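You operate a simulated robot arm through the tools that you are given. There is no shell and no other tool.

You are at the controls of a simulated robot arm. One attempt, no reset.

TASK
Slide the tailstock up to the bottle and dial the job card's stop.
Fine: lock the tilt with the red knob and the tailstock with the blue one; slide the dial gauge forward.

It is judged by the outcome, as a careful person would: the job done as asked, and still so three seconds after it is handed in. It fails if anything else is knocked over, pushed out of place, dropped, spilled or broken.

THE ROBOT
A 7-joint arm with a two-finger parallel gripper, fixed in place. Base frame: the origin is at the foot of the arm, x ahead of it, y to its left, z up; the work surface is at about z = 81.5. Units: cm, rad, N and s.
With the tool pointing down near the work surface it reaches from about 30 to 70 cm from the base axis. Its first joint turns from -1.152 to 1.152 rad. Payload 1.57 kg.
The tool frame sits at the grasp point between the pads (the TCP): z along the fingers, y along the line on which they close. The tips reach 3 cm beyond it. Largest opening 11 cm; finger width 2.4, thickness 1.2; the body of the gripper, 4.8 by 11.2 cm, starts 7.8 cm behind the TCP.
Orientation is that of the tool frame in the base frame, as a unit quaternion [w, x, y, z]. With the fingers straight down and closing along the base's y, the tool's x points along the base's -x, its y along +y and its z along -z.

THE INTERFACE
- The arm moves only by the tool step_arm. Its argument "plan" is a list of rows, each a list of 6 numbers: the shift along the tool's x, y, z in cm, then the turn, a rotation vector about the tool's x, y, z in rad. In form: [[tx, ty, tz, ax, ay, az], ...]. A call has 1 to 20 rows; each row shifts and turns the commanded pose from where the row before left it, along the tool's axes as they then stand. "jaw" is the closure, from 0 (fully open) to 1 (shut), set as the call begins (left out, the last holds). Each row takes 0.2 s and may step no farther than 5 cm and 0.15 rad from the row before; otherwise, or with a gripper value out of range, the whole call is refused. Where a pose cannot be reached the arm comes as near as it can. A force on the tool above 70 N (or 10 N above the force at the start of the call, whichever is more), or a blocked arm, ends the call early, and 0.2 s more pass. Each finger travels about 10.8 cm/s and halts on what it meets, pressing with about 28 N; the grip force reading is that of the motor and also rises with nothing between the fingers. The clock runs only during rows and for 0.2 s after the last one: add rows that do not move to give the fingers time. It gives the time, the measured TCP pose, the force on the tool (base axes), the opening and the grip force at its end, in the units of the frame above (readings bear some noise), with the torque about the TCP (base axes, N m) and any sound that the robot's microphone picked up.
- Cameras (640 x 400 px; columns grow to the right, rows downward): "scene" is fixed at [18.54, -41.72, 139.77]; the picture's right is [0.62, -0.78, 0.00], its down [-0.52, -0.41, -0.75] and it looks along [0.59, 0.47, -0.66] (base axes); focal length 248 px, centre (320, 200). "wrist" rides on the gripper at [7, 1.6, -14.1] in the tool frame; the picture's right is [-0.23, 0.97, 0.00], its down [-0.86, -0.20, -0.48] and it looks along [-0.47, -0.11, 0.88] (tool axes); focal length 222 px, centre (320, 200). There is no depth. A picture from a camera that has moved, and an enlarged one, comes with that camera's place and axes in the base frame and with its lens. The place of the scene camera against the robot may be out by one fixed shift of up to 1.8 cm in any direction.
- camera(camera): a new picture of that camera. It takes no simulated time.
- close_up(camera, box): a new picture of the part [left, top, right, bottom] of that camera's present view, enlarged. It takes no simulated time.
- hand_in(): hands the job in; it is judged then, once.

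Nothing tells you positions but the pictures and the camera data. Unless the task says otherwise, let go and move clear before handing in.

The tools are called after ">>>" as name(argument=value, ...) on one line, values as JSON. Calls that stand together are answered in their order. step_arm: Moves the arm, as the interface text tells. Its arguments: {"type":"object","properties":{"plan":{"type":"array","items":{"type":"array","items":{"type":"number"}}},"jaw":{"type":"number"}},"required":["plan"]} The other tools are called the same way: camera (camera) takes a picture; close_up (camera, box) takes an enlarged picture of a part of a camera's view; hand_in () hands the job in.

At the start:

```text
t: 0.0
eef_pos: [41.9, -7.63, 120.78]
tool_rot: [0.0, 0.0, 1.0, 0.0]
force: [0.3, 0.8, 1.9]
wrist_torque: [0.0, -0.03, 0.03]
finger_gap: 11.0
gripper_force: 0.1
```

scene: 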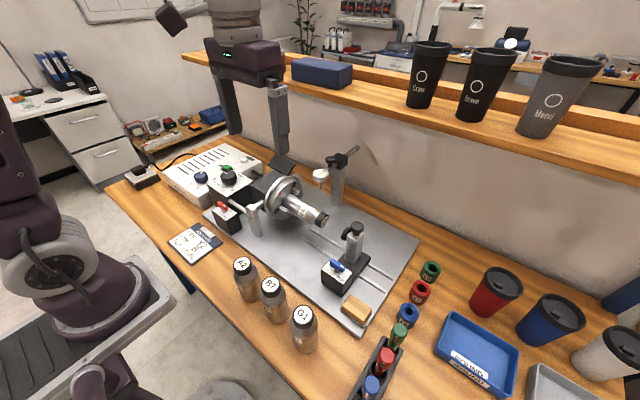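
wrist: 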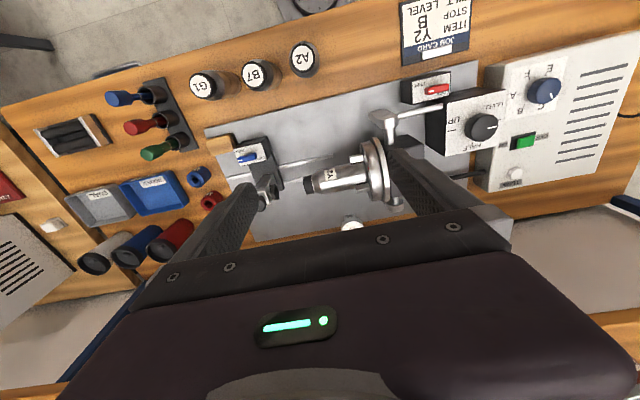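

I see a rotary engraving-type fixture with a bottle in a chuck, a tailstock with a blue lever, a box with a red lever, and a control box with a stop dial. The job card reads something like "ITEM Y2, STOP B, TILT LEVEL". I'll enlarge the views before moving.

>>> close_up(camera="wrist", box=[380, 0, 640, 200])

>>> close_up(camera="scene", box=[140, 120, 300, 270])

>>> close_up(camera="scene", box=[260, 140, 420, 330])

>>> close_up(camera="wrist", box=[200, 100, 420, 240])

```text
2.00 times, centred on (510, 100) of wrist
camera zoom: at [35.1, -5.95, 134.87], right [0.23, 0.97, 0.0], down [0.86, -0.2, 0.48], along [0.47, -0.11, -0.88], focal length 444 px, centre (-60, 400)
```

zoom: 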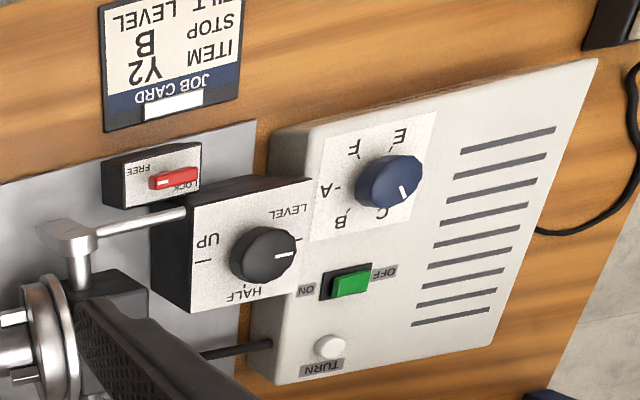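

```text
2.67 times, centred on (220, 195) of scene
camera zoom: at [18.54, -41.72, 139.77], right [0.62, -0.78, 0.0], down [-0.52, -0.41, -0.75], along [0.59, 0.47, -0.66], focal length 661 px, centre (587, 213)
```

zoom: 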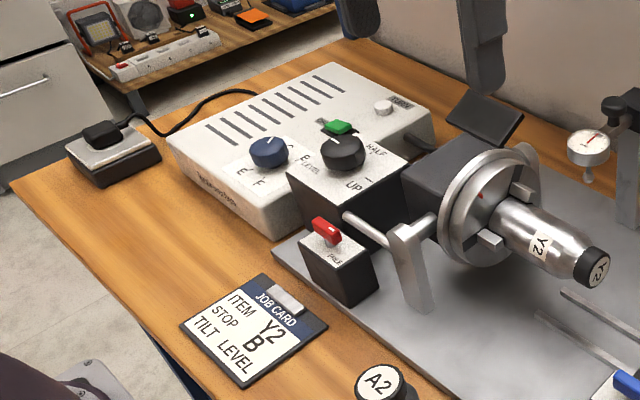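

```text
2.11 times, centred on (340, 235) of scene
camera zoom: at [18.54, -41.72, 139.77], right [0.62, -0.78, 0.0], down [-0.52, -0.41, -0.75], along [0.59, 0.47, -0.66], focal length 522 px, centre (278, 126)
```

zoom: 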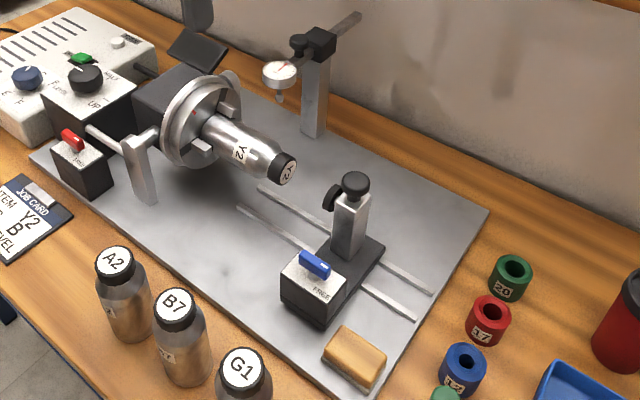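

```text
2.86 times, centred on (310, 170) of wrist
camera zoom: at [35.1, -5.95, 134.87], right [0.23, 0.97, 0.0], down [0.86, -0.2, 0.48], along [0.47, -0.11, -0.88], focal length 635 px, centre (349, 286)
```

zoom: 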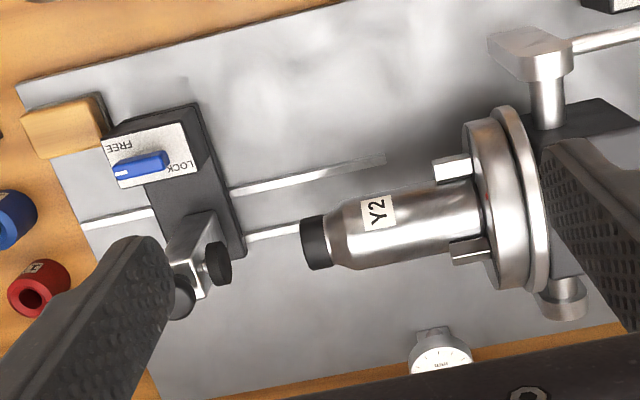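

The card reads ITEM Y2, STOP B, TILT LEVEL. I'll move the arm left, staying high, to view the control box and red knob from a second viewpoint.

>>> step_arm(plan=[[0.5, 4.5, 0.5, 0, 0, 0], [0.5, 4.5, 0.5, 0, 0, 0], [0.5, 4.5, 0.5, 0, 0, 0], [0.5, 4.5, 0.5, 0, 0, 0], [0.5, 4.5, 0.5, 0, 0, 0], [0.5, 4.5, 0.5, 0, 0, 0], [0, 0, 0, 0, 0, 0]])

>>> camera(camera="wrist")

>>> close_up(camera="wrist", box=[200, 60, 480, 240])

```text
t: 1.6
eef_pos: [38.85, 19.77, 117.78]
tool_rot: [0.0, -0.001, 1.0, 0.0]
force: [-0.3, 0.2, -1.0]
wrist_torque: [-0.01, -0.01, -0.02]
finger_gap: 10.99
gripper_force: 0.1
```

```text
taken
camera wrist: at [31.98, 21.26, 131.92], right [0.23, 0.97, 0.0], down [0.85, -0.2, 0.48], along [0.47, -0.11, -0.88], focal length 222 px, centre (320, 200)
```

wrist: 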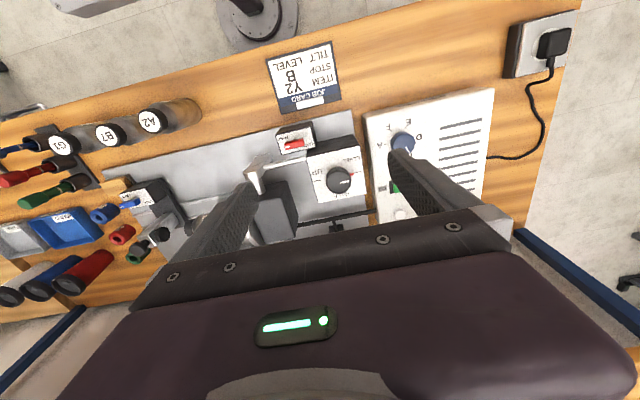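

```text
2.22 times, centred on (340, 150) of wrist
camera zoom: at [31.98, 21.26, 131.92], right [0.23, 0.97, 0.0], down [0.85, -0.2, 0.48], along [0.47, -0.11, -0.88], focal length 494 px, centre (276, 311)
```

zoom: 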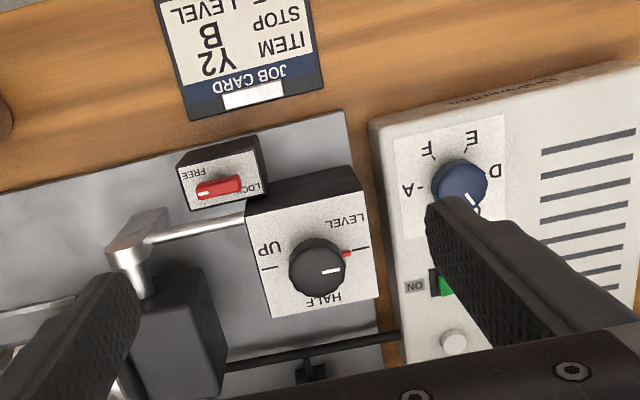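

Control box at roughly (46, 31), top around z≈90. I'll get a closer look at the stop dial and the tilt knob from above.

>>> step_arm(plan=[[0.5, 3.0, 2.0, 0, 0, 0], [0.5, 3.0, 2.0, 0, 0, 0], [0.5, 3.0, 2.0, 0, 0, 0], [0.5, 3.0, 2.0, 0, 0, 0], [0, 0, 0, 0, 0, 0]])

>>> camera(camera="wrist")

>>> close_up(camera="wrist", box=[180, 60, 400, 220])

```text
t: 2.8
eef_pos: [37.11, 31.6, 109.76]
tool_rot: [-0.001, 0.0, 1.0, 0.0]
force: [0.7, -0.6, -0.3]
wrist_torque: [-0.02, 0.03, -0.01]
finger_gap: 11.02
gripper_force: 0.1
```

```text
taken
camera wrist: at [30.13, 33.12, 123.89], right [0.23, 0.97, 0.0], down [0.86, -0.2, 0.48], along [0.47, -0.11, -0.88], focal length 222 px, centre (320, 200)
```

wrist: 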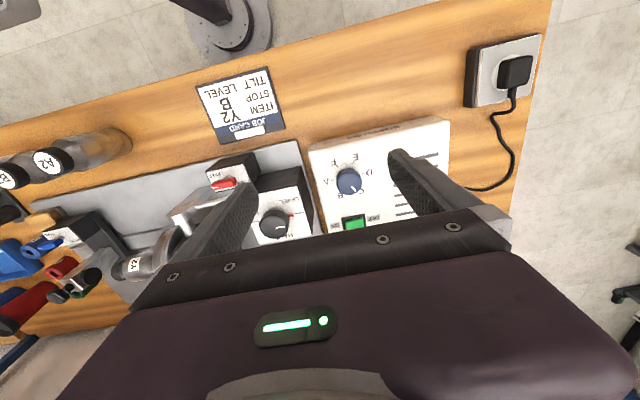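

```text
2.50 times, centred on (290, 140) of wrist
camera zoom: at [30.13, 33.12, 123.89], right [0.23, 0.97, 0.0], down [0.86, -0.2, 0.48], along [0.47, -0.11, -0.88], focal length 555 px, centre (395, 350)
```

zoom: 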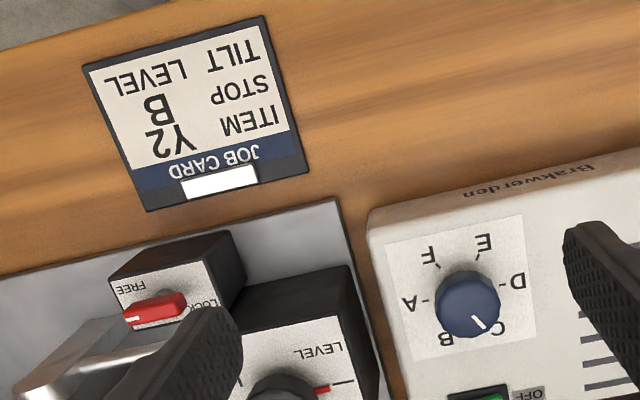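

The stop dial points at C, so B is one position (60°) clockwise seen from above. I put the dial knob at about (46.6, 34.5, 88). Next I'll survey the tilt box, chuck and red knob.

>>> step_arm(plan=[[0.5, -3.5, 0, 0, 0, 0], [0.5, -3.5, 0, 0, 0, 0], [0.5, -3.5, 0, 0, 0, 0], [0.5, -3.5, 0, 0, 0, 0], [0, 0, 0, 0, 0, 0]])

>>> close_up(camera="wrist", box=[180, 60, 460, 240])

>>> step_arm(plan=[[0.5, -4.5, 0, 0, 0, 0], [0.5, -4.5, 0, 0, 0, 0], [0.5, -4.5, 0, 0, 0, 0], [0.5, -4.5, 0, 0, 0, 0], [0, 0, 0, 0, 0, 0]])

>>> close_up(camera="wrist", box=[180, 60, 460, 240])

>>> step_arm(plan=[[0, -4.5, 0, 0, 0, 0], [0, -4.5, 0, 0, 0, 0], [0, -4.5, 0, 0, 0, 0], [0, -4.5, 0, 0, 0, 0], [0, 0, 0, 0, 0, 0]])

>>> close_up(camera="wrist", box=[180, 60, 460, 240])

```text
t: 4.0
eef_pos: [34.97, 17.44, 109.73]
tool_rot: [0.0, -0.001, 1.0, 0.0]
force: [-0.4, -0.7, 0.4]
wrist_torque: [-0.01, 0.01, -0.04]
finger_gap: 11.0
gripper_force: 0.0
```

```text
2.22 times, centred on (320, 150) of wrist
camera zoom: at [28.01, 18.95, 123.76], right [0.23, 0.97, 0.0], down [0.86, -0.2, 0.48], along [0.47, -0.11, -0.88], focal length 494 px, centre (320, 311)
```

zoom: 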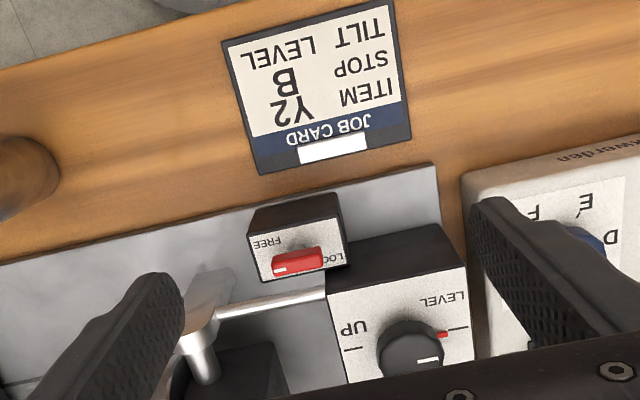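

```text
t: 5.2
eef_pos: [32.82, -0.48, 109.75]
tool_rot: [0.001, -0.001, 1.0, 0.0]
force: [0.0, 0.2, -0.4]
wrist_torque: [0.01, -0.02, -0.01]
finger_gap: 11.0
gripper_force: 0.1
```

```text
2.22 times, centred on (320, 150) of wrist
camera zoom: at [25.88, 1.01, 123.9], right [0.23, 0.97, 0.0], down [0.86, -0.2, 0.48], along [0.47, -0.11, -0.88], focal length 494 px, centre (320, 311)
```

zoom: 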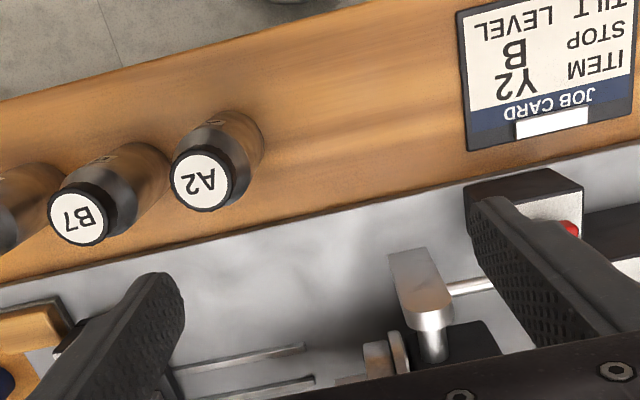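

```text
t: 6.4
eef_pos: [33.14, -18.43, 109.69]
tool_rot: [-0.001, 0.0, 1.0, 0.0]
force: [-0.4, -0.4, 0.4]
wrist_torque: [0.02, 0.02, 0.01]
finger_gap: 10.99
gripper_force: 0.1
```

```text
2.22 times, centred on (320, 150) of wrist
camera zoom: at [26.07, -16.93, 123.79], right [0.23, 0.97, 0.0], down [0.86, -0.2, 0.48], along [0.47, -0.11, -0.88], focal length 494 px, centre (320, 311)
```

zoom: 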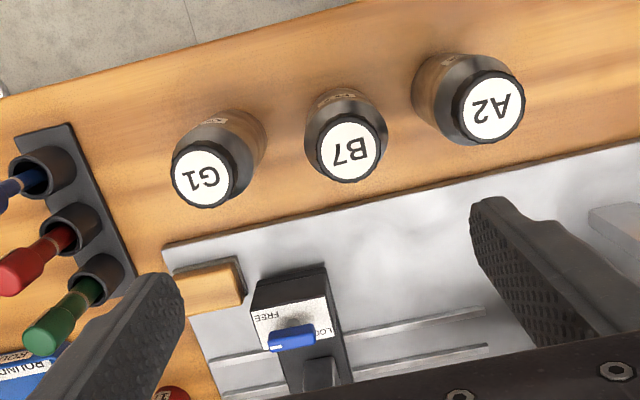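

I'm getting close-ups of both lock knobs, the gauge and the bottle tilt from the fixed camera.

>>> close_up(camera="scene", box=[310, 210, 390, 310])

>>> close_up(camera="scene", box=[195, 155, 275, 245])

>>> close_up(camera="scene", box=[250, 130, 380, 240])

>>> close_up(camera="scene", box=[180, 140, 260, 200])

>>> close_up(camera="wrist", box=[270, 170, 370, 240])

```text
4.00 times, centred on (350, 260) of scene
camera zoom: at [18.54, -41.73, 139.77], right [0.62, -0.78, 0.0], down [-0.52, -0.41, -0.75], along [0.59, 0.47, -0.66], focal length 992 px, centre (200, -40)
```

zoom: 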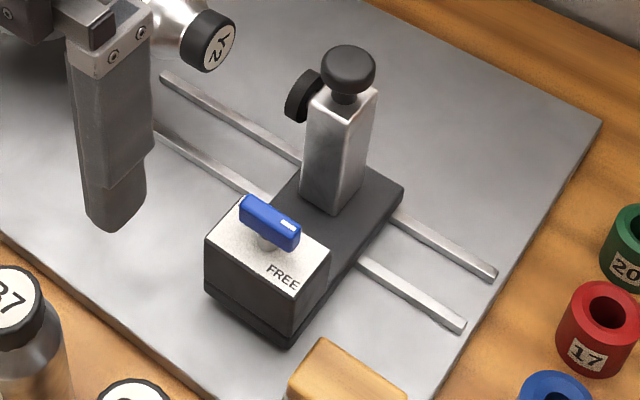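

```text
4.44 times, centred on (235, 200) of scene
camera zoom: at [18.54, -41.73, 139.77], right [0.62, -0.78, 0.0], down [-0.52, -0.41, -0.75], along [0.59, 0.47, -0.66], focal length 1102 px, centre (698, 200)
```

zoom: 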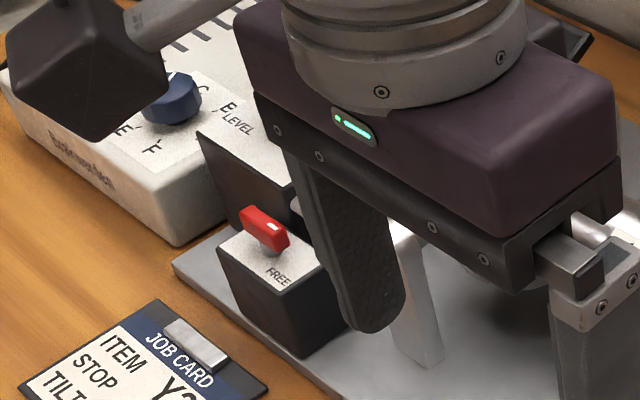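

```text
3.64 times, centred on (315, 185) of scene
camera zoom: at [18.54, -41.73, 139.77], right [0.62, -0.78, 0.0], down [-0.52, -0.41, -0.75], along [0.59, 0.47, -0.66], focal length 902 px, centre (338, 254)
```

zoom: 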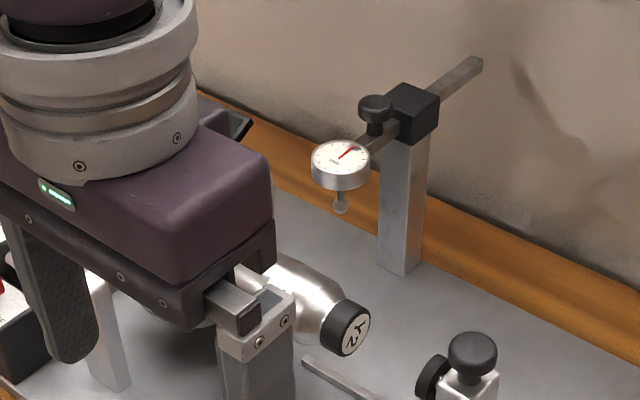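

```text
6.67 times, centred on (220, 170) of scene
camera zoom: at [18.54, -41.73, 139.77], right [0.62, -0.78, 0.0], down [-0.52, -0.41, -0.75], along [0.59, 0.47, -0.66], focal length 1653 px, centre (987, 400)
```

zoom: 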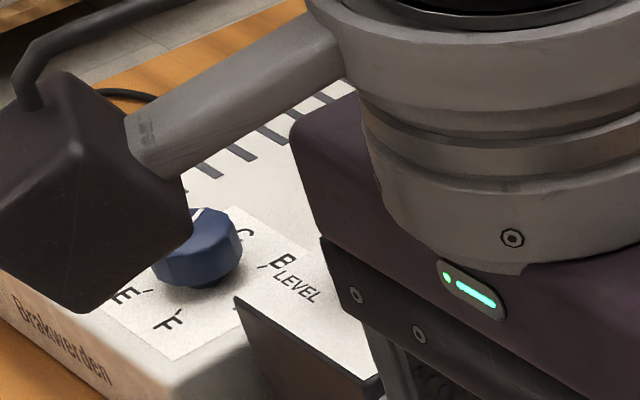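

```text
5.71 times, centred on (320, 205) of wrist
camera zoom: at [26.07, -16.93, 123.79], right [0.23, 0.97, 0.0], down [0.86, -0.2, 0.48], along [0.47, -0.11, -0.88], focal length 1269 px, centre (320, 171)
```

zoom: 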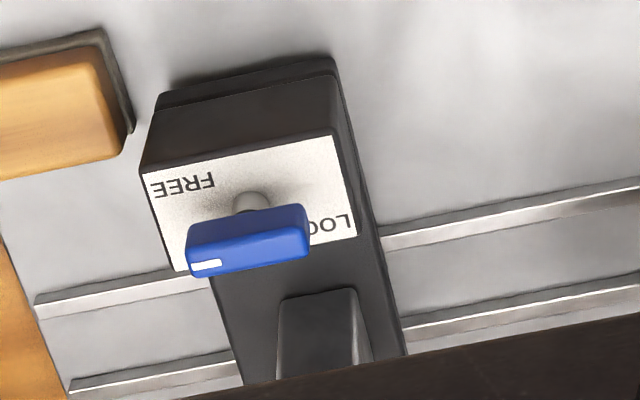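

Everything is consistent: the bottle axis is level at z≈92, the tailstock pad is at about (53.7, -20.5, 92), and the bottle cap face is near y≈-14. Both lock knobs point to FREE: red is at (41.6, 14.1, 90) and blue at (45.6, -23.7, 90.7). I'll start with the red tilt lock, going above it with the fingers turned to close along base x.

>>> step_arm(plan=[[-1.0575, 4.0625, 0, 0, 0, 0], [-1.0575, 4.0625, 0, 0, 0, 0], [-1.0575, 4.0625, 0, 0, 0, 0], [-1.0575, 4.0625, 0, 0, 0, 0], [-1.0575, 4.0625, 0, 0, 0, 0], [-1.0575, 4.0625, 0, 0, 0, 0], [-1.0575, 4.0625, 0, 0, 0, 0], [-1.0575, 4.0625, 0, 0, 0, 0], [0, 0, 0, 0, 0, 0.1428], [0, 0, 0, 0, 0, 0.1428], [0, 0, 0, 0, 0, 0.1428], [0, 0, 0, 0, 0, 0.1428], [0, 0, 0, 0, 0, 0.1428], [0, 0, 0, 0, 0, 0.1428], [0, 0, 0, 0, 0, 0.1428], [0, 0, 0, 0, 0, 0.1428], [0, 0, 0, 0, 0, 0.1428], [0, 0, 0, 0, 0, 0.1428]], jaw=0.5)

>>> step_arm(plan=[[0, 0, 0, 0, 0, 0.1428], [0, 0, 0, 0, 0, 0]])

>>> camera(camera="wrist")

>>> close_up(camera="wrist", box=[250, 130, 410, 230])

>>> camera(camera="scene")

```text
t: 10.2
eef_pos: [41.49, 14.12, 109.73]
tool_rot: [0.0, 0.655, 0.756, 0.0]
force: [-0.1, 0.1, -0.3]
wrist_torque: [0.0, -0.01, 0.0]
finger_gap: 5.48
gripper_force: 0.0
```

```text
t: 10.8
eef_pos: [41.65, 14.02, 109.81]
tool_rot: [-0.001, 0.707, 0.708, -0.001]
force: [0.3, 0.1, 0.2]
wrist_torque: [0.0, -0.02, -0.01]
finger_gap: 5.47
gripper_force: 0.1
```

```text
taken
camera wrist: at [43.17, 20.91, 123.84], right [0.97, -0.23, 0.0], down [-0.2, -0.85, 0.48], along [-0.11, -0.47, -0.88], focal length 222 px, centre (320, 200)
```

wrist: 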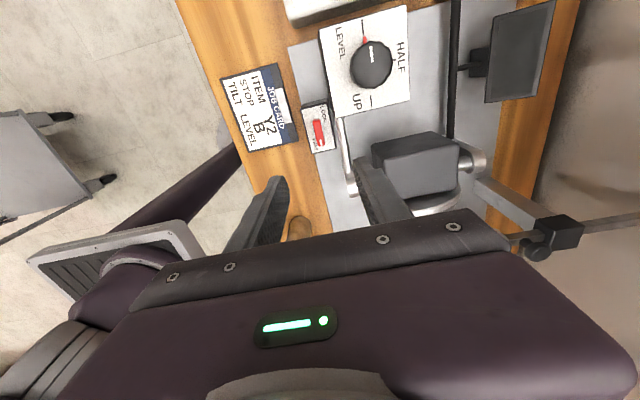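

```text
4.00 times, centred on (330, 180) of wrist
camera zoom: at [43.17, 20.91, 123.84], right [0.97, -0.23, 0.0], down [-0.2, -0.85, 0.48], along [-0.11, -0.47, -0.88], focal length 888 px, centre (280, 280)
```

zoom: 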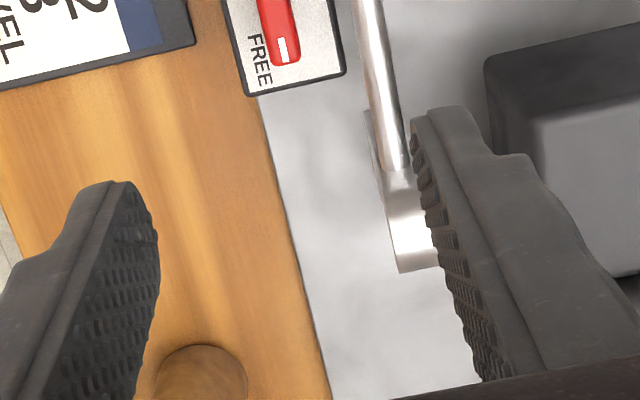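

```text
taken
```

scene: 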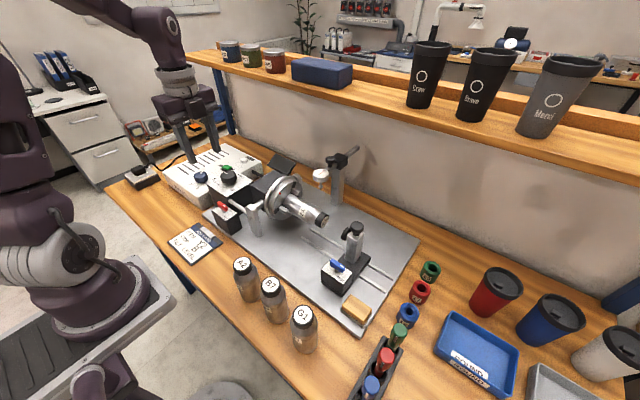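

>>> close_up(camera="wrist", box=[290, 0, 430, 160])

>>> close_up(camera="wrist", box=[295, 95, 375, 155])

>>> close_up(camera="scene", box=[190, 150, 270, 240])

>>> close_up(camera="wrist", box=[440, 0, 640, 270])

```text
2.50 times, centred on (360, 80) of wrist
camera zoom: at [43.17, 20.91, 123.84], right [0.97, -0.23, 0.0], down [-0.2, -0.85, 0.48], along [-0.11, -0.47, -0.88], focal length 555 px, centre (220, 500)
```

zoom: 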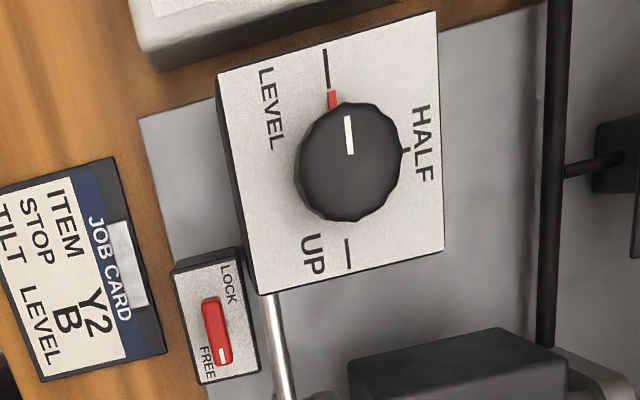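

```text
6.67 times, centred on (335, 125) of wrist
camera zoom: at [43.17, 20.91, 123.84], right [0.97, -0.23, 0.0], down [-0.2, -0.85, 0.48], along [-0.11, -0.47, -0.88], focal length 1481 px, centre (220, 700)
```

zoom: 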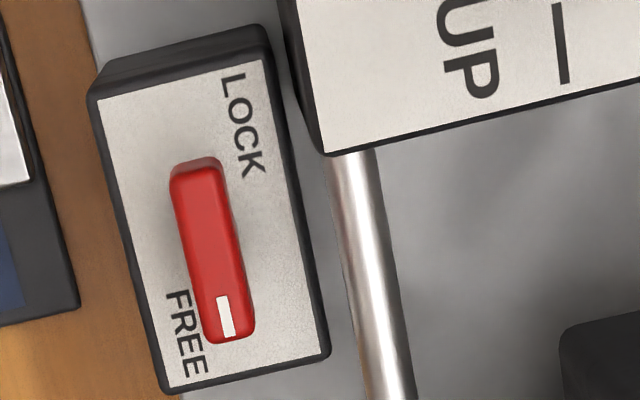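

```text
4.44 times, centred on (230, 195) of scene
camera zoom: at [18.54, -41.72, 139.77], right [0.62, -0.78, 0.0], down [-0.52, -0.41, -0.75], along [0.59, 0.47, -0.66], focal length 1102 px, centre (720, 222)
```

zoom: 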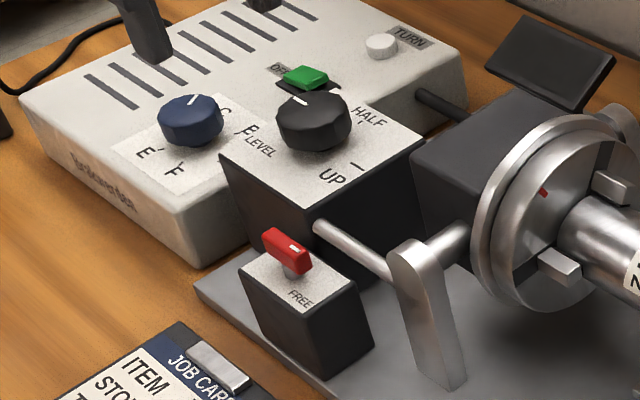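

```text
1.48 times, centred on (540, 135) of wrist
camera zoom: at [43.17, 20.91, 123.84], right [0.97, -0.23, 0.0], down [-0.2, -0.85, 0.48], along [-0.11, -0.47, -0.88], focal length 329 px, centre (-6, 296)
```

zoom: 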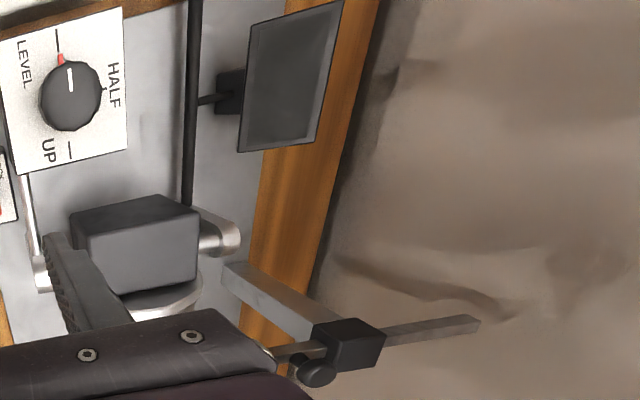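

The red knob is a bar about 4 cm long lying along y, centred near (41.4, 13.95), with its top at z≈90. A rod passes close by at x≈44.8, so I'll narrow the jaw to about 2.4 cm and come down in stages.

>>> step_arm(plan=[[-0.05, -0.25, 3.0, 0, 0, 0], [0, 0, 4.0, 0, 0, 0], [0, 0, 4.0, 0, 0, 0], [0, 0, 2.5, 0, 0, 0], [0, 0, 0, 0, 0, 0]], jaw=0.78)

>>> camera(camera="wrist")

>>> close_up(camera="scene", box=[190, 150, 270, 240])

```text
t: 12.0
eef_pos: [41.2, 13.97, 96.18]
tool_rot: [0.0, 0.706, 0.708, 0.0]
force: [0.4, 0.2, 0.3]
wrist_torque: [-0.01, -0.01, 0.0]
finger_gap: 2.4
gripper_force: 0.1
```

```text
taken
camera wrist: at [42.9, 20.81, 110.35], right [0.97, -0.23, 0.0], down [-0.2, -0.86, 0.48], along [-0.11, -0.47, -0.88], focal length 222 px, centre (320, 200)
```

wrist: 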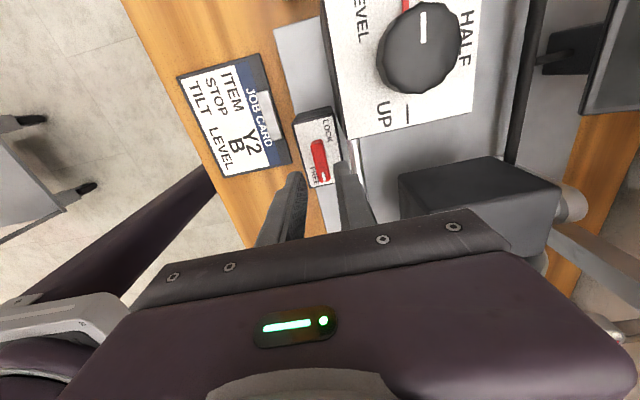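

```text
4.44 times, centred on (230, 195) of scene
camera zoom: at [18.54, -41.72, 139.77], right [0.62, -0.78, 0.0], down [-0.52, -0.41, -0.75], along [0.59, 0.47, -0.66], focal length 1102 px, centre (720, 222)
```

zoom: 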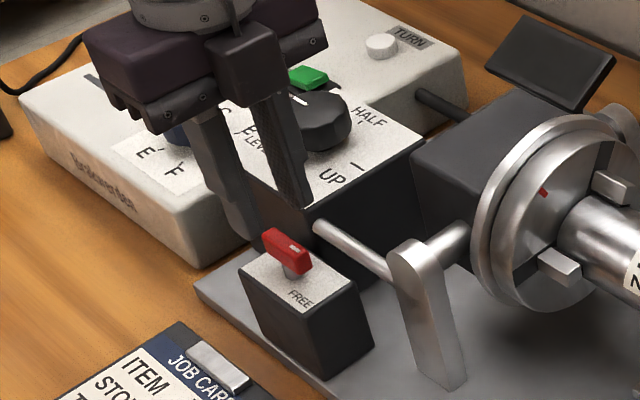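

>>> close_up(camera="wrist", box=[270, 100, 390, 220])

```text
3.33 times, centred on (330, 160) of wrist
camera zoom: at [42.9, 20.81, 110.35], right [0.97, -0.23, 0.0], down [-0.2, -0.86, 0.48], along [-0.11, -0.47, -0.88], focal length 740 px, centre (287, 333)
```

zoom: 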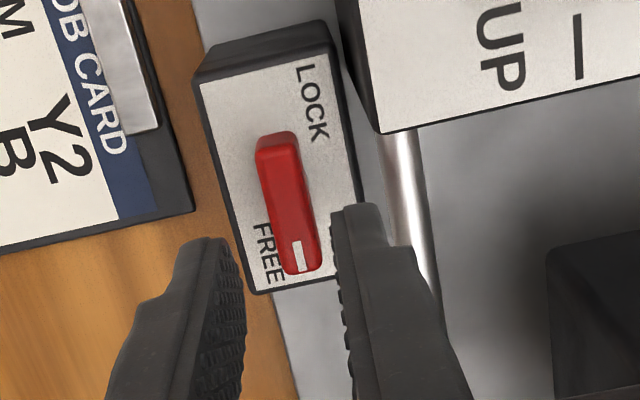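

The bar centre refines to (41.38, 14.1) with its top at z≈90.6. I'm descending the last 4 cm to straddle it.

>>> step_arm(plan=[[0.1, 0, 2.0, 0, 0, 0], [0, 0, 1.6, 0, 0, 0], [0, 0, 0.45, 0, 0, 0], [0, 0, 0, 0, 0, 0]])

>>> camera(camera="wrist")

>>> close_up(camera="scene", box=[190, 150, 270, 240])

```text
t: 13.0
eef_pos: [41.32, 14.03, 92.3]
tool_rot: [0.0, 0.707, 0.708, 0.0]
force: [-0.2, -0.1, 0.6]
wrist_torque: [-0.01, -0.02, 0.0]
finger_gap: 2.42
gripper_force: 0.0
```

```text
taken
camera wrist: at [42.94, 20.95, 106.36], right [0.97, -0.23, 0.0], down [-0.2, -0.86, 0.48], along [-0.11, -0.47, -0.88], focal length 222 px, centre (320, 200)
```

wrist: 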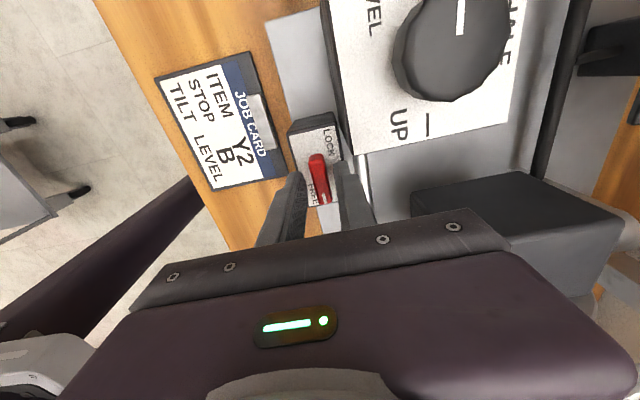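

```text
4.44 times, centred on (230, 195) of scene
camera zoom: at [18.54, -41.72, 139.77], right [0.62, -0.78, 0.0], down [-0.52, -0.41, -0.75], along [0.59, 0.47, -0.66], focal length 1102 px, centre (720, 222)
```

zoom: 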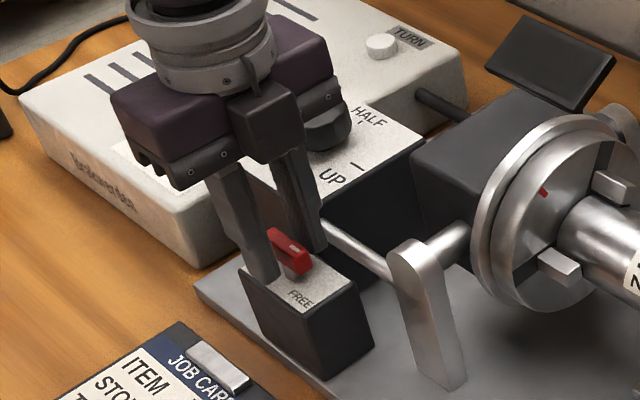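

The fingers straddle the red bar. Closing the grip.

>>> step_arm(plan=[[0, 0, 0, 0, 0, 0], [0, 0, 0, 0, 0, 0], [0, 0, 0, 0, 0, 0]], jaw=1.0)

```text
t: 13.8
eef_pos: [41.4, 14.07, 92.36]
tool_rot: [0.0, 0.707, 0.707, 0.001]
force: [13.4, -0.3, -8.3]
wrist_torque: [-0.15, -0.15, -0.02]
finger_gap: 1.21
gripper_force: 29.0
```

The bar is gripped at 1.21 cm. I'll relieve the small side load, then begin turning it counter-clockwise from FREE toward LOCK in small increments, watching the torque.

>>> step_arm(plan=[[0, 0.1, 0, 0, 0, 0], [0, 0, 0, 0, 0, 0], [0, 0, 0, 0, 0, -0.1], [0, 0, 0, 0, 0, -0.1], [0, 0, 0, 0, 0, 0]])

```text
t: 15.0
eef_pos: [41.41, 14.13, 92.36]
tool_rot: [0.001, 0.633, 0.775, 0.0]
force: [9.9, 2.8, 11.3]
wrist_torque: [0.76, 0.06, 0.0]
finger_gap: 1.19
gripper_force: 29.2
```

>>> close_up(camera="scene", box=[210, 180, 260, 230])

>>> close_up(camera="wrist", box=[260, 110, 380, 230])

```text
8.00 times, centred on (235, 205) of scene
camera zoom: at [18.55, -41.72, 139.77], right [0.62, -0.78, 0.0], down [-0.52, -0.41, -0.75], along [0.59, 0.47, -0.66], focal length 1984 px, centre (1000, 160)
```

zoom: 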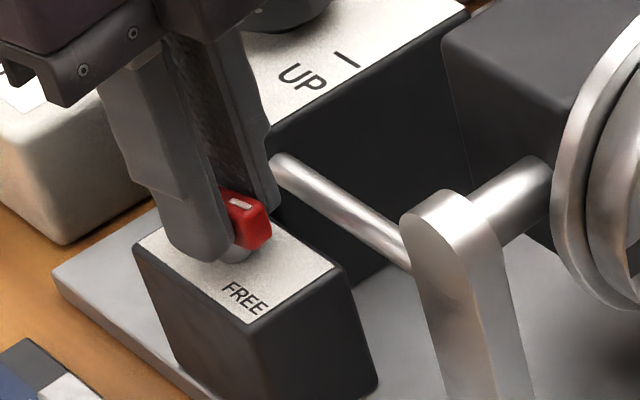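

```text
3.33 times, centred on (320, 170) of wrist
camera zoom: at [41.63, 21.12, 106.38], right [1.0, -0.03, 0.0], down [-0.02, -0.88, 0.48], along [-0.01, -0.48, -0.88], focal length 740 px, centre (320, 300)
```

zoom: 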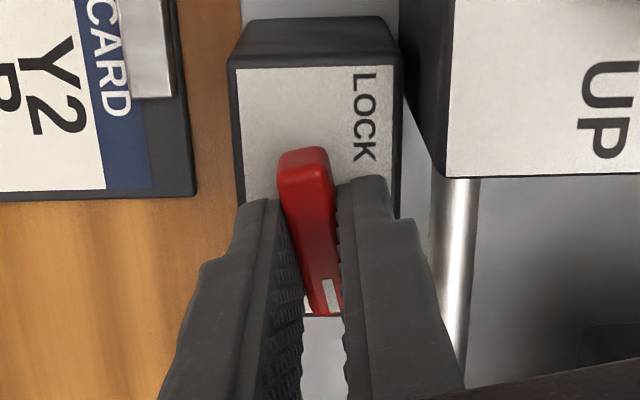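

The bar is turning with the gripper. Continuing.

>>> step_arm(plan=[[0, 0, 0, 0, 0, -0.1], [0, 0, 0, 0, 0, -0.1], [0, 0, 0, 0, 0, -0.1], [0, 0, 0, 0, 0, -0.1], [0, 0, 0, 0, 0, -0.1], [0, 0, 0, 0, 0, 0]])

>>> step_arm(plan=[[0, 0, 0, 0, 0, -0.1], [0, 0, 0, 0, 0, -0.1], [0, 0, 0, 0, 0, -0.1], [0, 0, 0, 0, 0, -0.1], [0, 0, 0, 0, 0, 0]])

>>> close_up(camera="scene", box=[210, 180, 260, 230])

>>> close_up(camera="wrist", box=[260, 110, 380, 230])

```text
t: 16.4
eef_pos: [41.38, 14.06, 92.25]
tool_rot: [0.002, 0.421, 0.907, 0.001]
force: [21.5, 8.7, 16.2]
wrist_torque: [0.49, 0.33, -0.03]
finger_gap: 1.17
gripper_force: 29.4
```

```text
t: 17.6
eef_pos: [41.55, 14.18, 92.19]
tool_rot: [0.002, 0.232, 0.973, 0.001]
force: [20.4, 11.8, 14.4]
wrist_torque: [0.11, -0.01, -0.03]
finger_gap: 1.2
gripper_force: 29.0
```

```text
8.00 times, centred on (235, 205) of scene
camera zoom: at [18.57, -41.7, 139.77], right [0.62, -0.78, 0.0], down [-0.52, -0.41, -0.75], along [0.59, 0.46, -0.66], focal length 1984 px, centre (1000, 160)
```

zoom: 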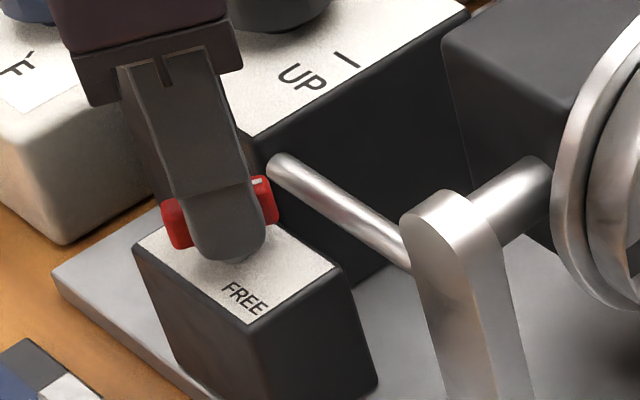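

```text
3.33 times, centred on (320, 170) of wrist
camera zoom: at [36.02, 18.62, 106.36], right [0.64, 0.77, 0.0], down [0.67, -0.56, 0.48], along [0.37, -0.31, -0.88], focal length 740 px, centre (320, 300)
```

zoom: 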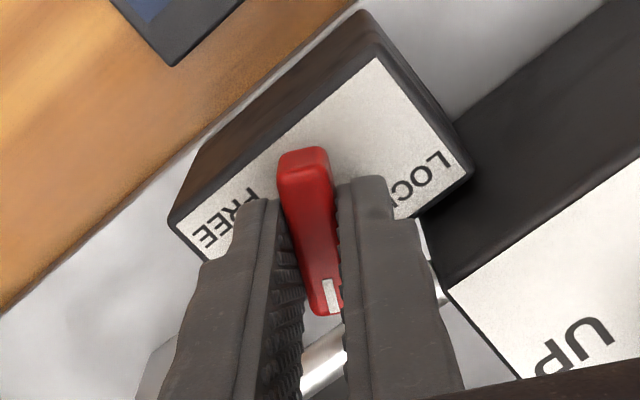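

Turned 63° so far. I'll ease the side load slightly and continue toward 90°.

>>> step_arm(plan=[[-0.09, 0.157, 0, 0, 0, 0], [0, 0, 0, 0, 0, -0.08], [0, 0, 0, 0, 0, -0.08], [0, 0, 0, 0, 0, -0.08], [0, 0, 0, 0, 0, -0.08], [0, 0, 0, 0, 0, -0.08], [0, 0, 0, 0, 0, 0]])

>>> close_up(camera="wrist", box=[260, 110, 380, 230])

```text
t: 19.2
eef_pos: [41.46, 14.23, 92.11]
tool_rot: [-0.001, 0.034, 0.999, 0.0]
force: [8.1, 13.4, -7.6]
wrist_torque: [0.34, -0.98, 0.02]
finger_gap: 1.21
gripper_force: 29.7
```

```text
3.33 times, centred on (320, 170) of wrist
camera zoom: at [34.66, 16.23, 106.24], right [0.29, 0.96, 0.0], down [0.84, -0.26, 0.48], along [0.46, -0.14, -0.88], focal length 740 px, centre (320, 300)
```

zoom: 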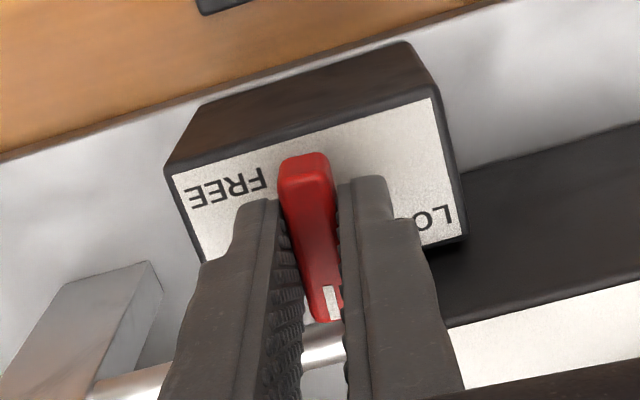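

Now at about 86° with no stop felt; I'll continue a little to find the end of travel.

>>> step_arm(plan=[[0, 0, 0, 0, 0, -0.05], [0, 0, 0, 0, 0, -0.05], [0, 0, 0, 0, 0, 0]])

>>> step_arm(plan=[[0, 0, 0, 0, 0, -0.05], [0, 0, 0, 0, 0, -0.05], [0, 0, 0, 0, 0, 0]])

>>> close_up(camera="wrist", box=[260, 110, 380, 230])

```text
t: 20.0
eef_pos: [41.56, 14.26, 92.17]
tool_rot: [-0.001, -0.016, 1.0, 0.0]
force: [-1.9, 20.0, -17.5]
wrist_torque: [0.59, 0.03, -0.7]
finger_gap: 1.22
gripper_force: 29.5
```

```text
t: 20.8
eef_pos: [41.5, 14.28, 92.21]
tool_rot: [0.0, -0.065, 0.998, 0.001]
force: [-4.8, 23.2, -13.4]
wrist_torque: [0.44, 0.36, -0.77]
finger_gap: 1.46
gripper_force: 30.7
```

```text
3.33 times, centred on (320, 170) of wrist
camera zoom: at [34.41, 14.83, 106.33], right [0.1, 1.0, 0.0], down [0.87, -0.09, 0.48], along [0.48, -0.05, -0.88], focal length 740 px, centre (320, 300)
```

zoom: 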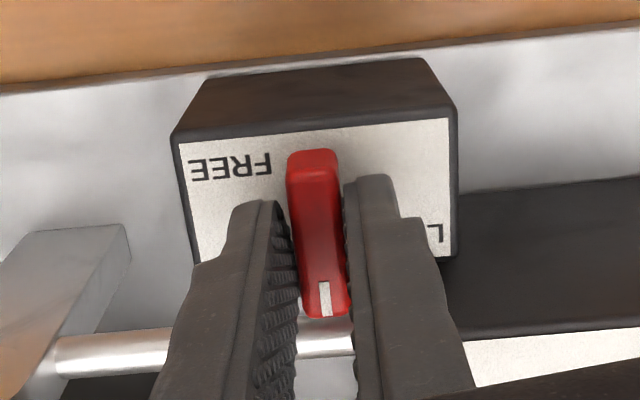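

The stop is felt at 90°, with the pointer now at +x beside LOCK. I'll undo the overshoot, open and lift clear.

>>> step_arm(plan=[[0, 0, 0, 0, 0, 0.06], [0, 0, 0, 0, 0, 0.05], [0, 0, 0, 0, 0, 0]])

>>> step_arm(plan=[[0, 0, 0, 0, 0, 0], [0, 0, 0, 0, 0, 0], [0, 0, 0, 0, 0, 0], [0, 0, -1.0, 0, 0, 0], [0, 0, -3.0, 0, 0, 0], [0, 0, -4.0, 0, 0, 0], [0, 0, -4.0, 0, 0, 0], [0, 0, -4.0, 0, 0, 0], [0, 0, 0, 0, 0, 0]], jaw=0.76)

>>> camera(camera="wrist")

>>> close_up(camera="scene", box=[190, 150, 270, 240])

```text
t: 21.6
eef_pos: [41.59, 14.15, 92.37]
tool_rot: [0.0, -0.01, 1.0, 0.0]
force: [-7.1, 24.7, 2.5]
wrist_torque: [0.54, 0.55, -0.61]
finger_gap: 1.24
gripper_force: 29.6
```

```text
t: 23.6
eef_pos: [41.46, 14.15, 108.18]
tool_rot: [0.001, -0.01, 1.0, 0.0]
force: [0.2, -0.6, -0.1]
wrist_torque: [-0.01, -0.04, -0.01]
finger_gap: 2.65
gripper_force: 0.1
```

```text
taken
camera wrist: at [34.55, 15.52, 122.35], right [0.21, 0.98, 0.0], down [0.86, -0.18, 0.48], along [0.47, -0.1, -0.88], focal length 222 px, centre (320, 200)
```

wrist: 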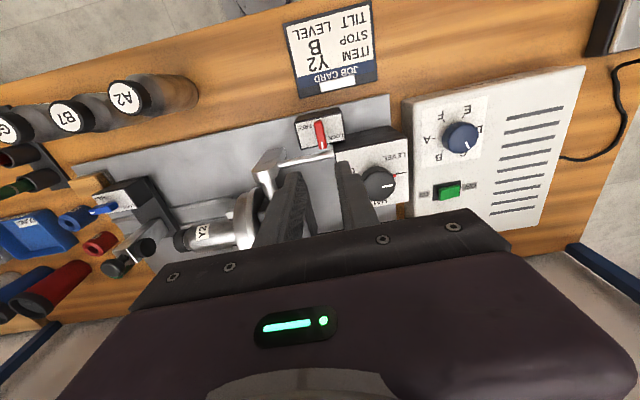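

```text
4.44 times, centred on (230, 195) of scene
camera zoom: at [18.54, -41.72, 139.77], right [0.62, -0.78, 0.0], down [-0.52, -0.41, -0.75], along [0.59, 0.47, -0.66], focal length 1102 px, centre (720, 222)
```

zoom: 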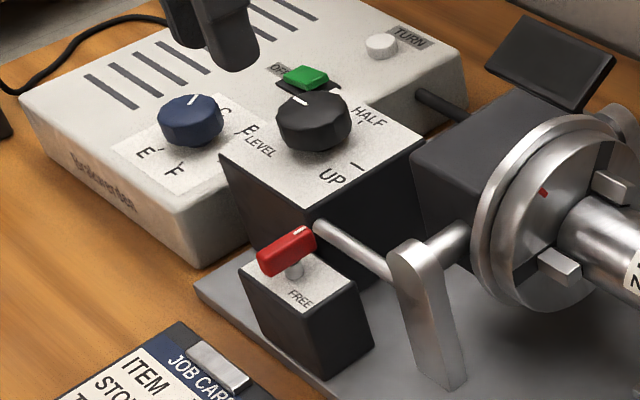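

Red now points to LOCK. Next is the stop dial at about (46.5, 34.4): I'll move above it, pre-rotated by -30° so the +60° turn stays near neutral.

>>> step_arm(plan=[[-1.0, 4.07, 0.6, 0, 0, 0], [-1.0, 4.07, 0.6, 0, 0, 0], [-1.0, 4.07, 0.6, 0, 0, 0], [-1.0, 4.07, 0.6, 0, 0, 0], [-1.0, 4.07, 0.6, 0, 0, 0], [0, 0, 0, 0, 0, -0.125], [0, 0, 0, 0, 0, -0.125], [0, 0, 0, 0, 0, -0.125], [0, 0, 0, 0, 0, -0.125], [0, 0, 0, 0, 0, 0]], jaw=0.36)

>>> camera(camera="wrist")

>>> close_up(camera="wrist", box=[240, 80, 420, 220])

```text
t: 25.8
eef_pos: [46.09, 34.53, 105.25]
tool_rot: [0.001, -0.258, 0.966, 0.0]
force: [-0.1, -0.6, 0.2]
wrist_torque: [0.04, 0.0, 0.01]
finger_gap: 7.02
gripper_force: 0.0
```

```text
taken
camera wrist: at [39.25, 32.44, 119.28], right [-0.29, 0.96, 0.0], down [0.84, 0.25, 0.48], along [0.46, 0.14, -0.88], focal length 222 px, centre (320, 200)
```

wrist: 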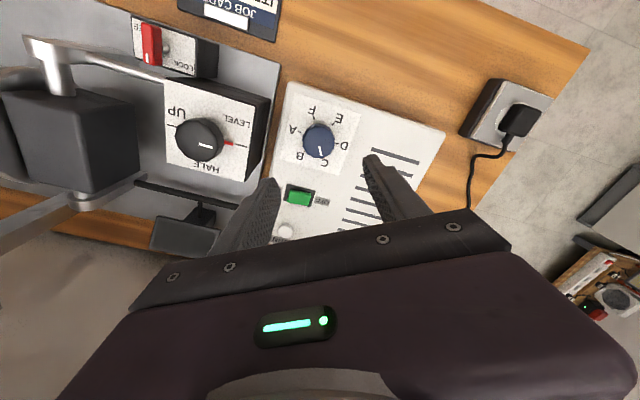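

```text
2.86 times, centred on (330, 150) of wrist
camera zoom: at [39.25, 32.44, 119.28], right [-0.29, 0.96, 0.0], down [0.84, 0.25, 0.48], along [0.46, 0.14, -0.88], focal length 635 px, centre (291, 343)
```

zoom: 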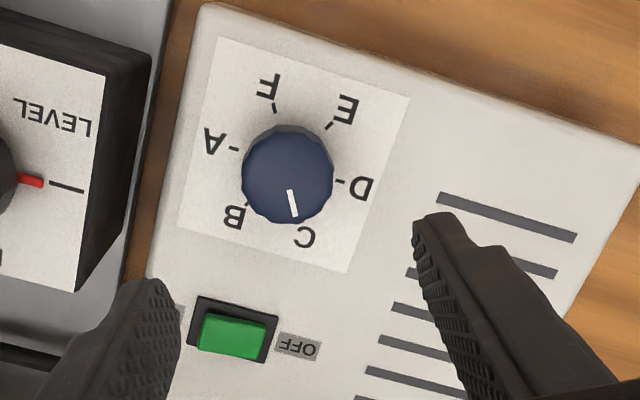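

The dial knob is about 4.5 cm across at (46.4, 34.5), with its top near z≈89 and the panel near z≈86.6. I'm descending partway with the fingers open 7 cm and then re-checking.

>>> step_arm(plan=[[-0.235, -0.19, 3.0, 0, 0, 0], [0, 0, 4.0, 0, 0, 0], [0, 0, 3.0, 0, 0, 0], [0, 0, 0, 0, 0, 0]])

>>> camera(camera="wrist")

>>> close_up(camera="wrist", box=[240, 80, 420, 220])

>>> close_up(camera="scene", box=[160, 120, 260, 220])

```text
t: 26.8
eef_pos: [46.5, 34.54, 95.26]
tool_rot: [0.0, -0.257, 0.966, 0.0]
force: [-1.5, 0.1, 0.2]
wrist_torque: [-0.02, 0.02, 0.01]
finger_gap: 7.04
gripper_force: 0.0
```

```text
taken
camera wrist: at [39.62, 32.42, 109.25], right [-0.29, 0.96, 0.0], down [0.84, 0.25, 0.48], along [0.46, 0.14, -0.88], focal length 222 px, centre (320, 200)
```

wrist: 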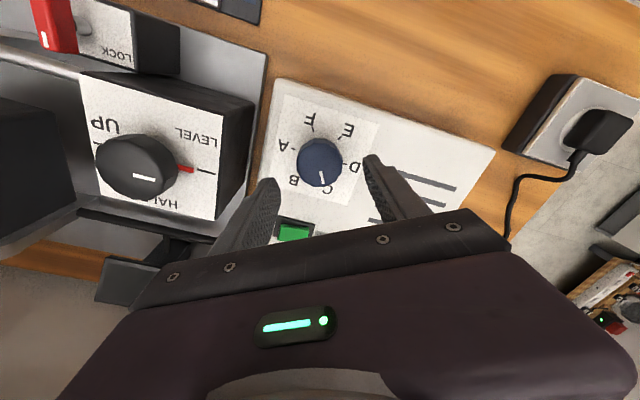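

```text
2.86 times, centred on (330, 150) of wrist
camera zoom: at [39.62, 32.42, 109.25], right [-0.29, 0.96, 0.0], down [0.84, 0.25, 0.48], along [0.46, 0.14, -0.88], focal length 635 px, centre (291, 343)
```

zoom: 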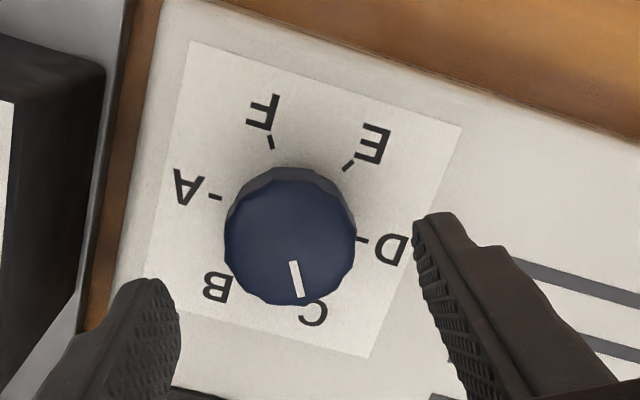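

```text
4.00 times, centred on (210, 170) of scene
camera zoom: at [18.54, -41.72, 139.77], right [0.62, -0.78, 0.0], down [-0.52, -0.41, -0.75], along [0.59, 0.47, -0.66], focal length 992 px, centre (760, 320)
```

zoom: 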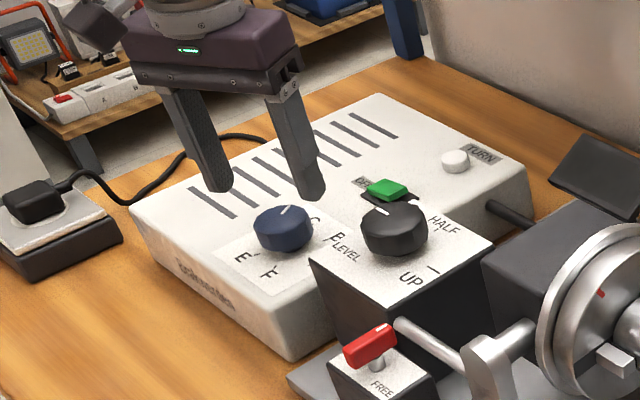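

Knob top is at z≈89.9, panel at ≈87.6, centre (46.25, 34.4). I'll lower so the tips reach about z 88.3, then close on the knob.

>>> step_arm(plan=[[0.22, 0.01, 2.0, 0, 0, 0], [0, 0, 1.5, 0, 0, 0], [0, 0, 0.4, 0, 0, 0], [0, 0, 0, 0, 0, 0]])

>>> close_up(camera="wrist", box=[230, 100, 410, 240])

>>> close_up(camera="scene", box=[170, 140, 240, 210])

```text
t: 27.8
eef_pos: [46.22, 34.48, 91.29]
tool_rot: [-0.001, -0.257, 0.966, 0.0]
force: [0.1, -0.3, 0.1]
wrist_torque: [0.03, 0.02, -0.02]
finger_gap: 7.06
gripper_force: 0.0
```

```text
2.86 times, centred on (320, 170) of wrist
camera zoom: at [39.38, 32.34, 105.41], right [-0.29, 0.96, 0.0], down [0.84, 0.25, 0.48], along [0.46, 0.14, -0.88], focal length 635 px, centre (320, 286)
```

zoom: 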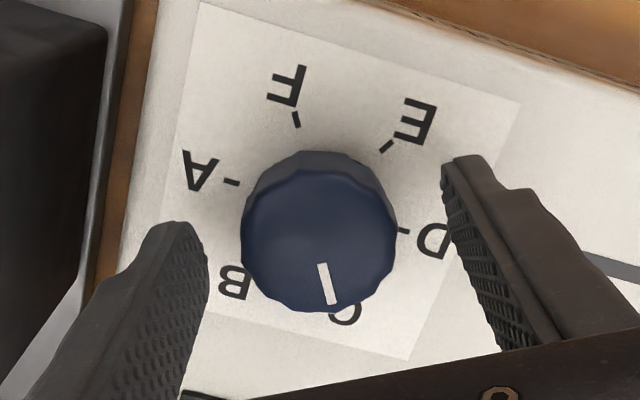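

```text
5.71 times, centred on (205, 175) of scene
camera zoom: at [18.54, -41.72, 139.77], right [0.62, -0.78, 0.0], down [-0.52, -0.41, -0.75], along [0.59, 0.47, -0.66], focal length 1417 px, centre (977, 343)
```

zoom: 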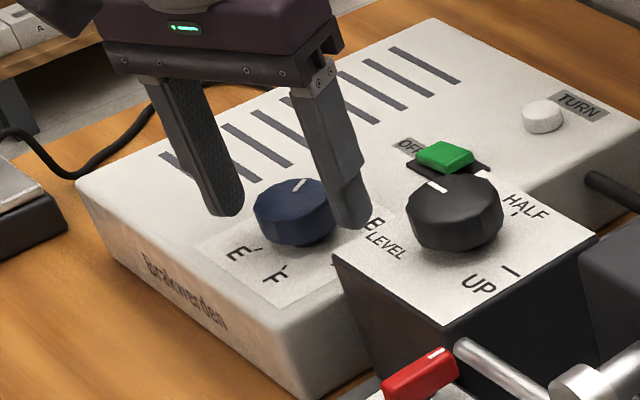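

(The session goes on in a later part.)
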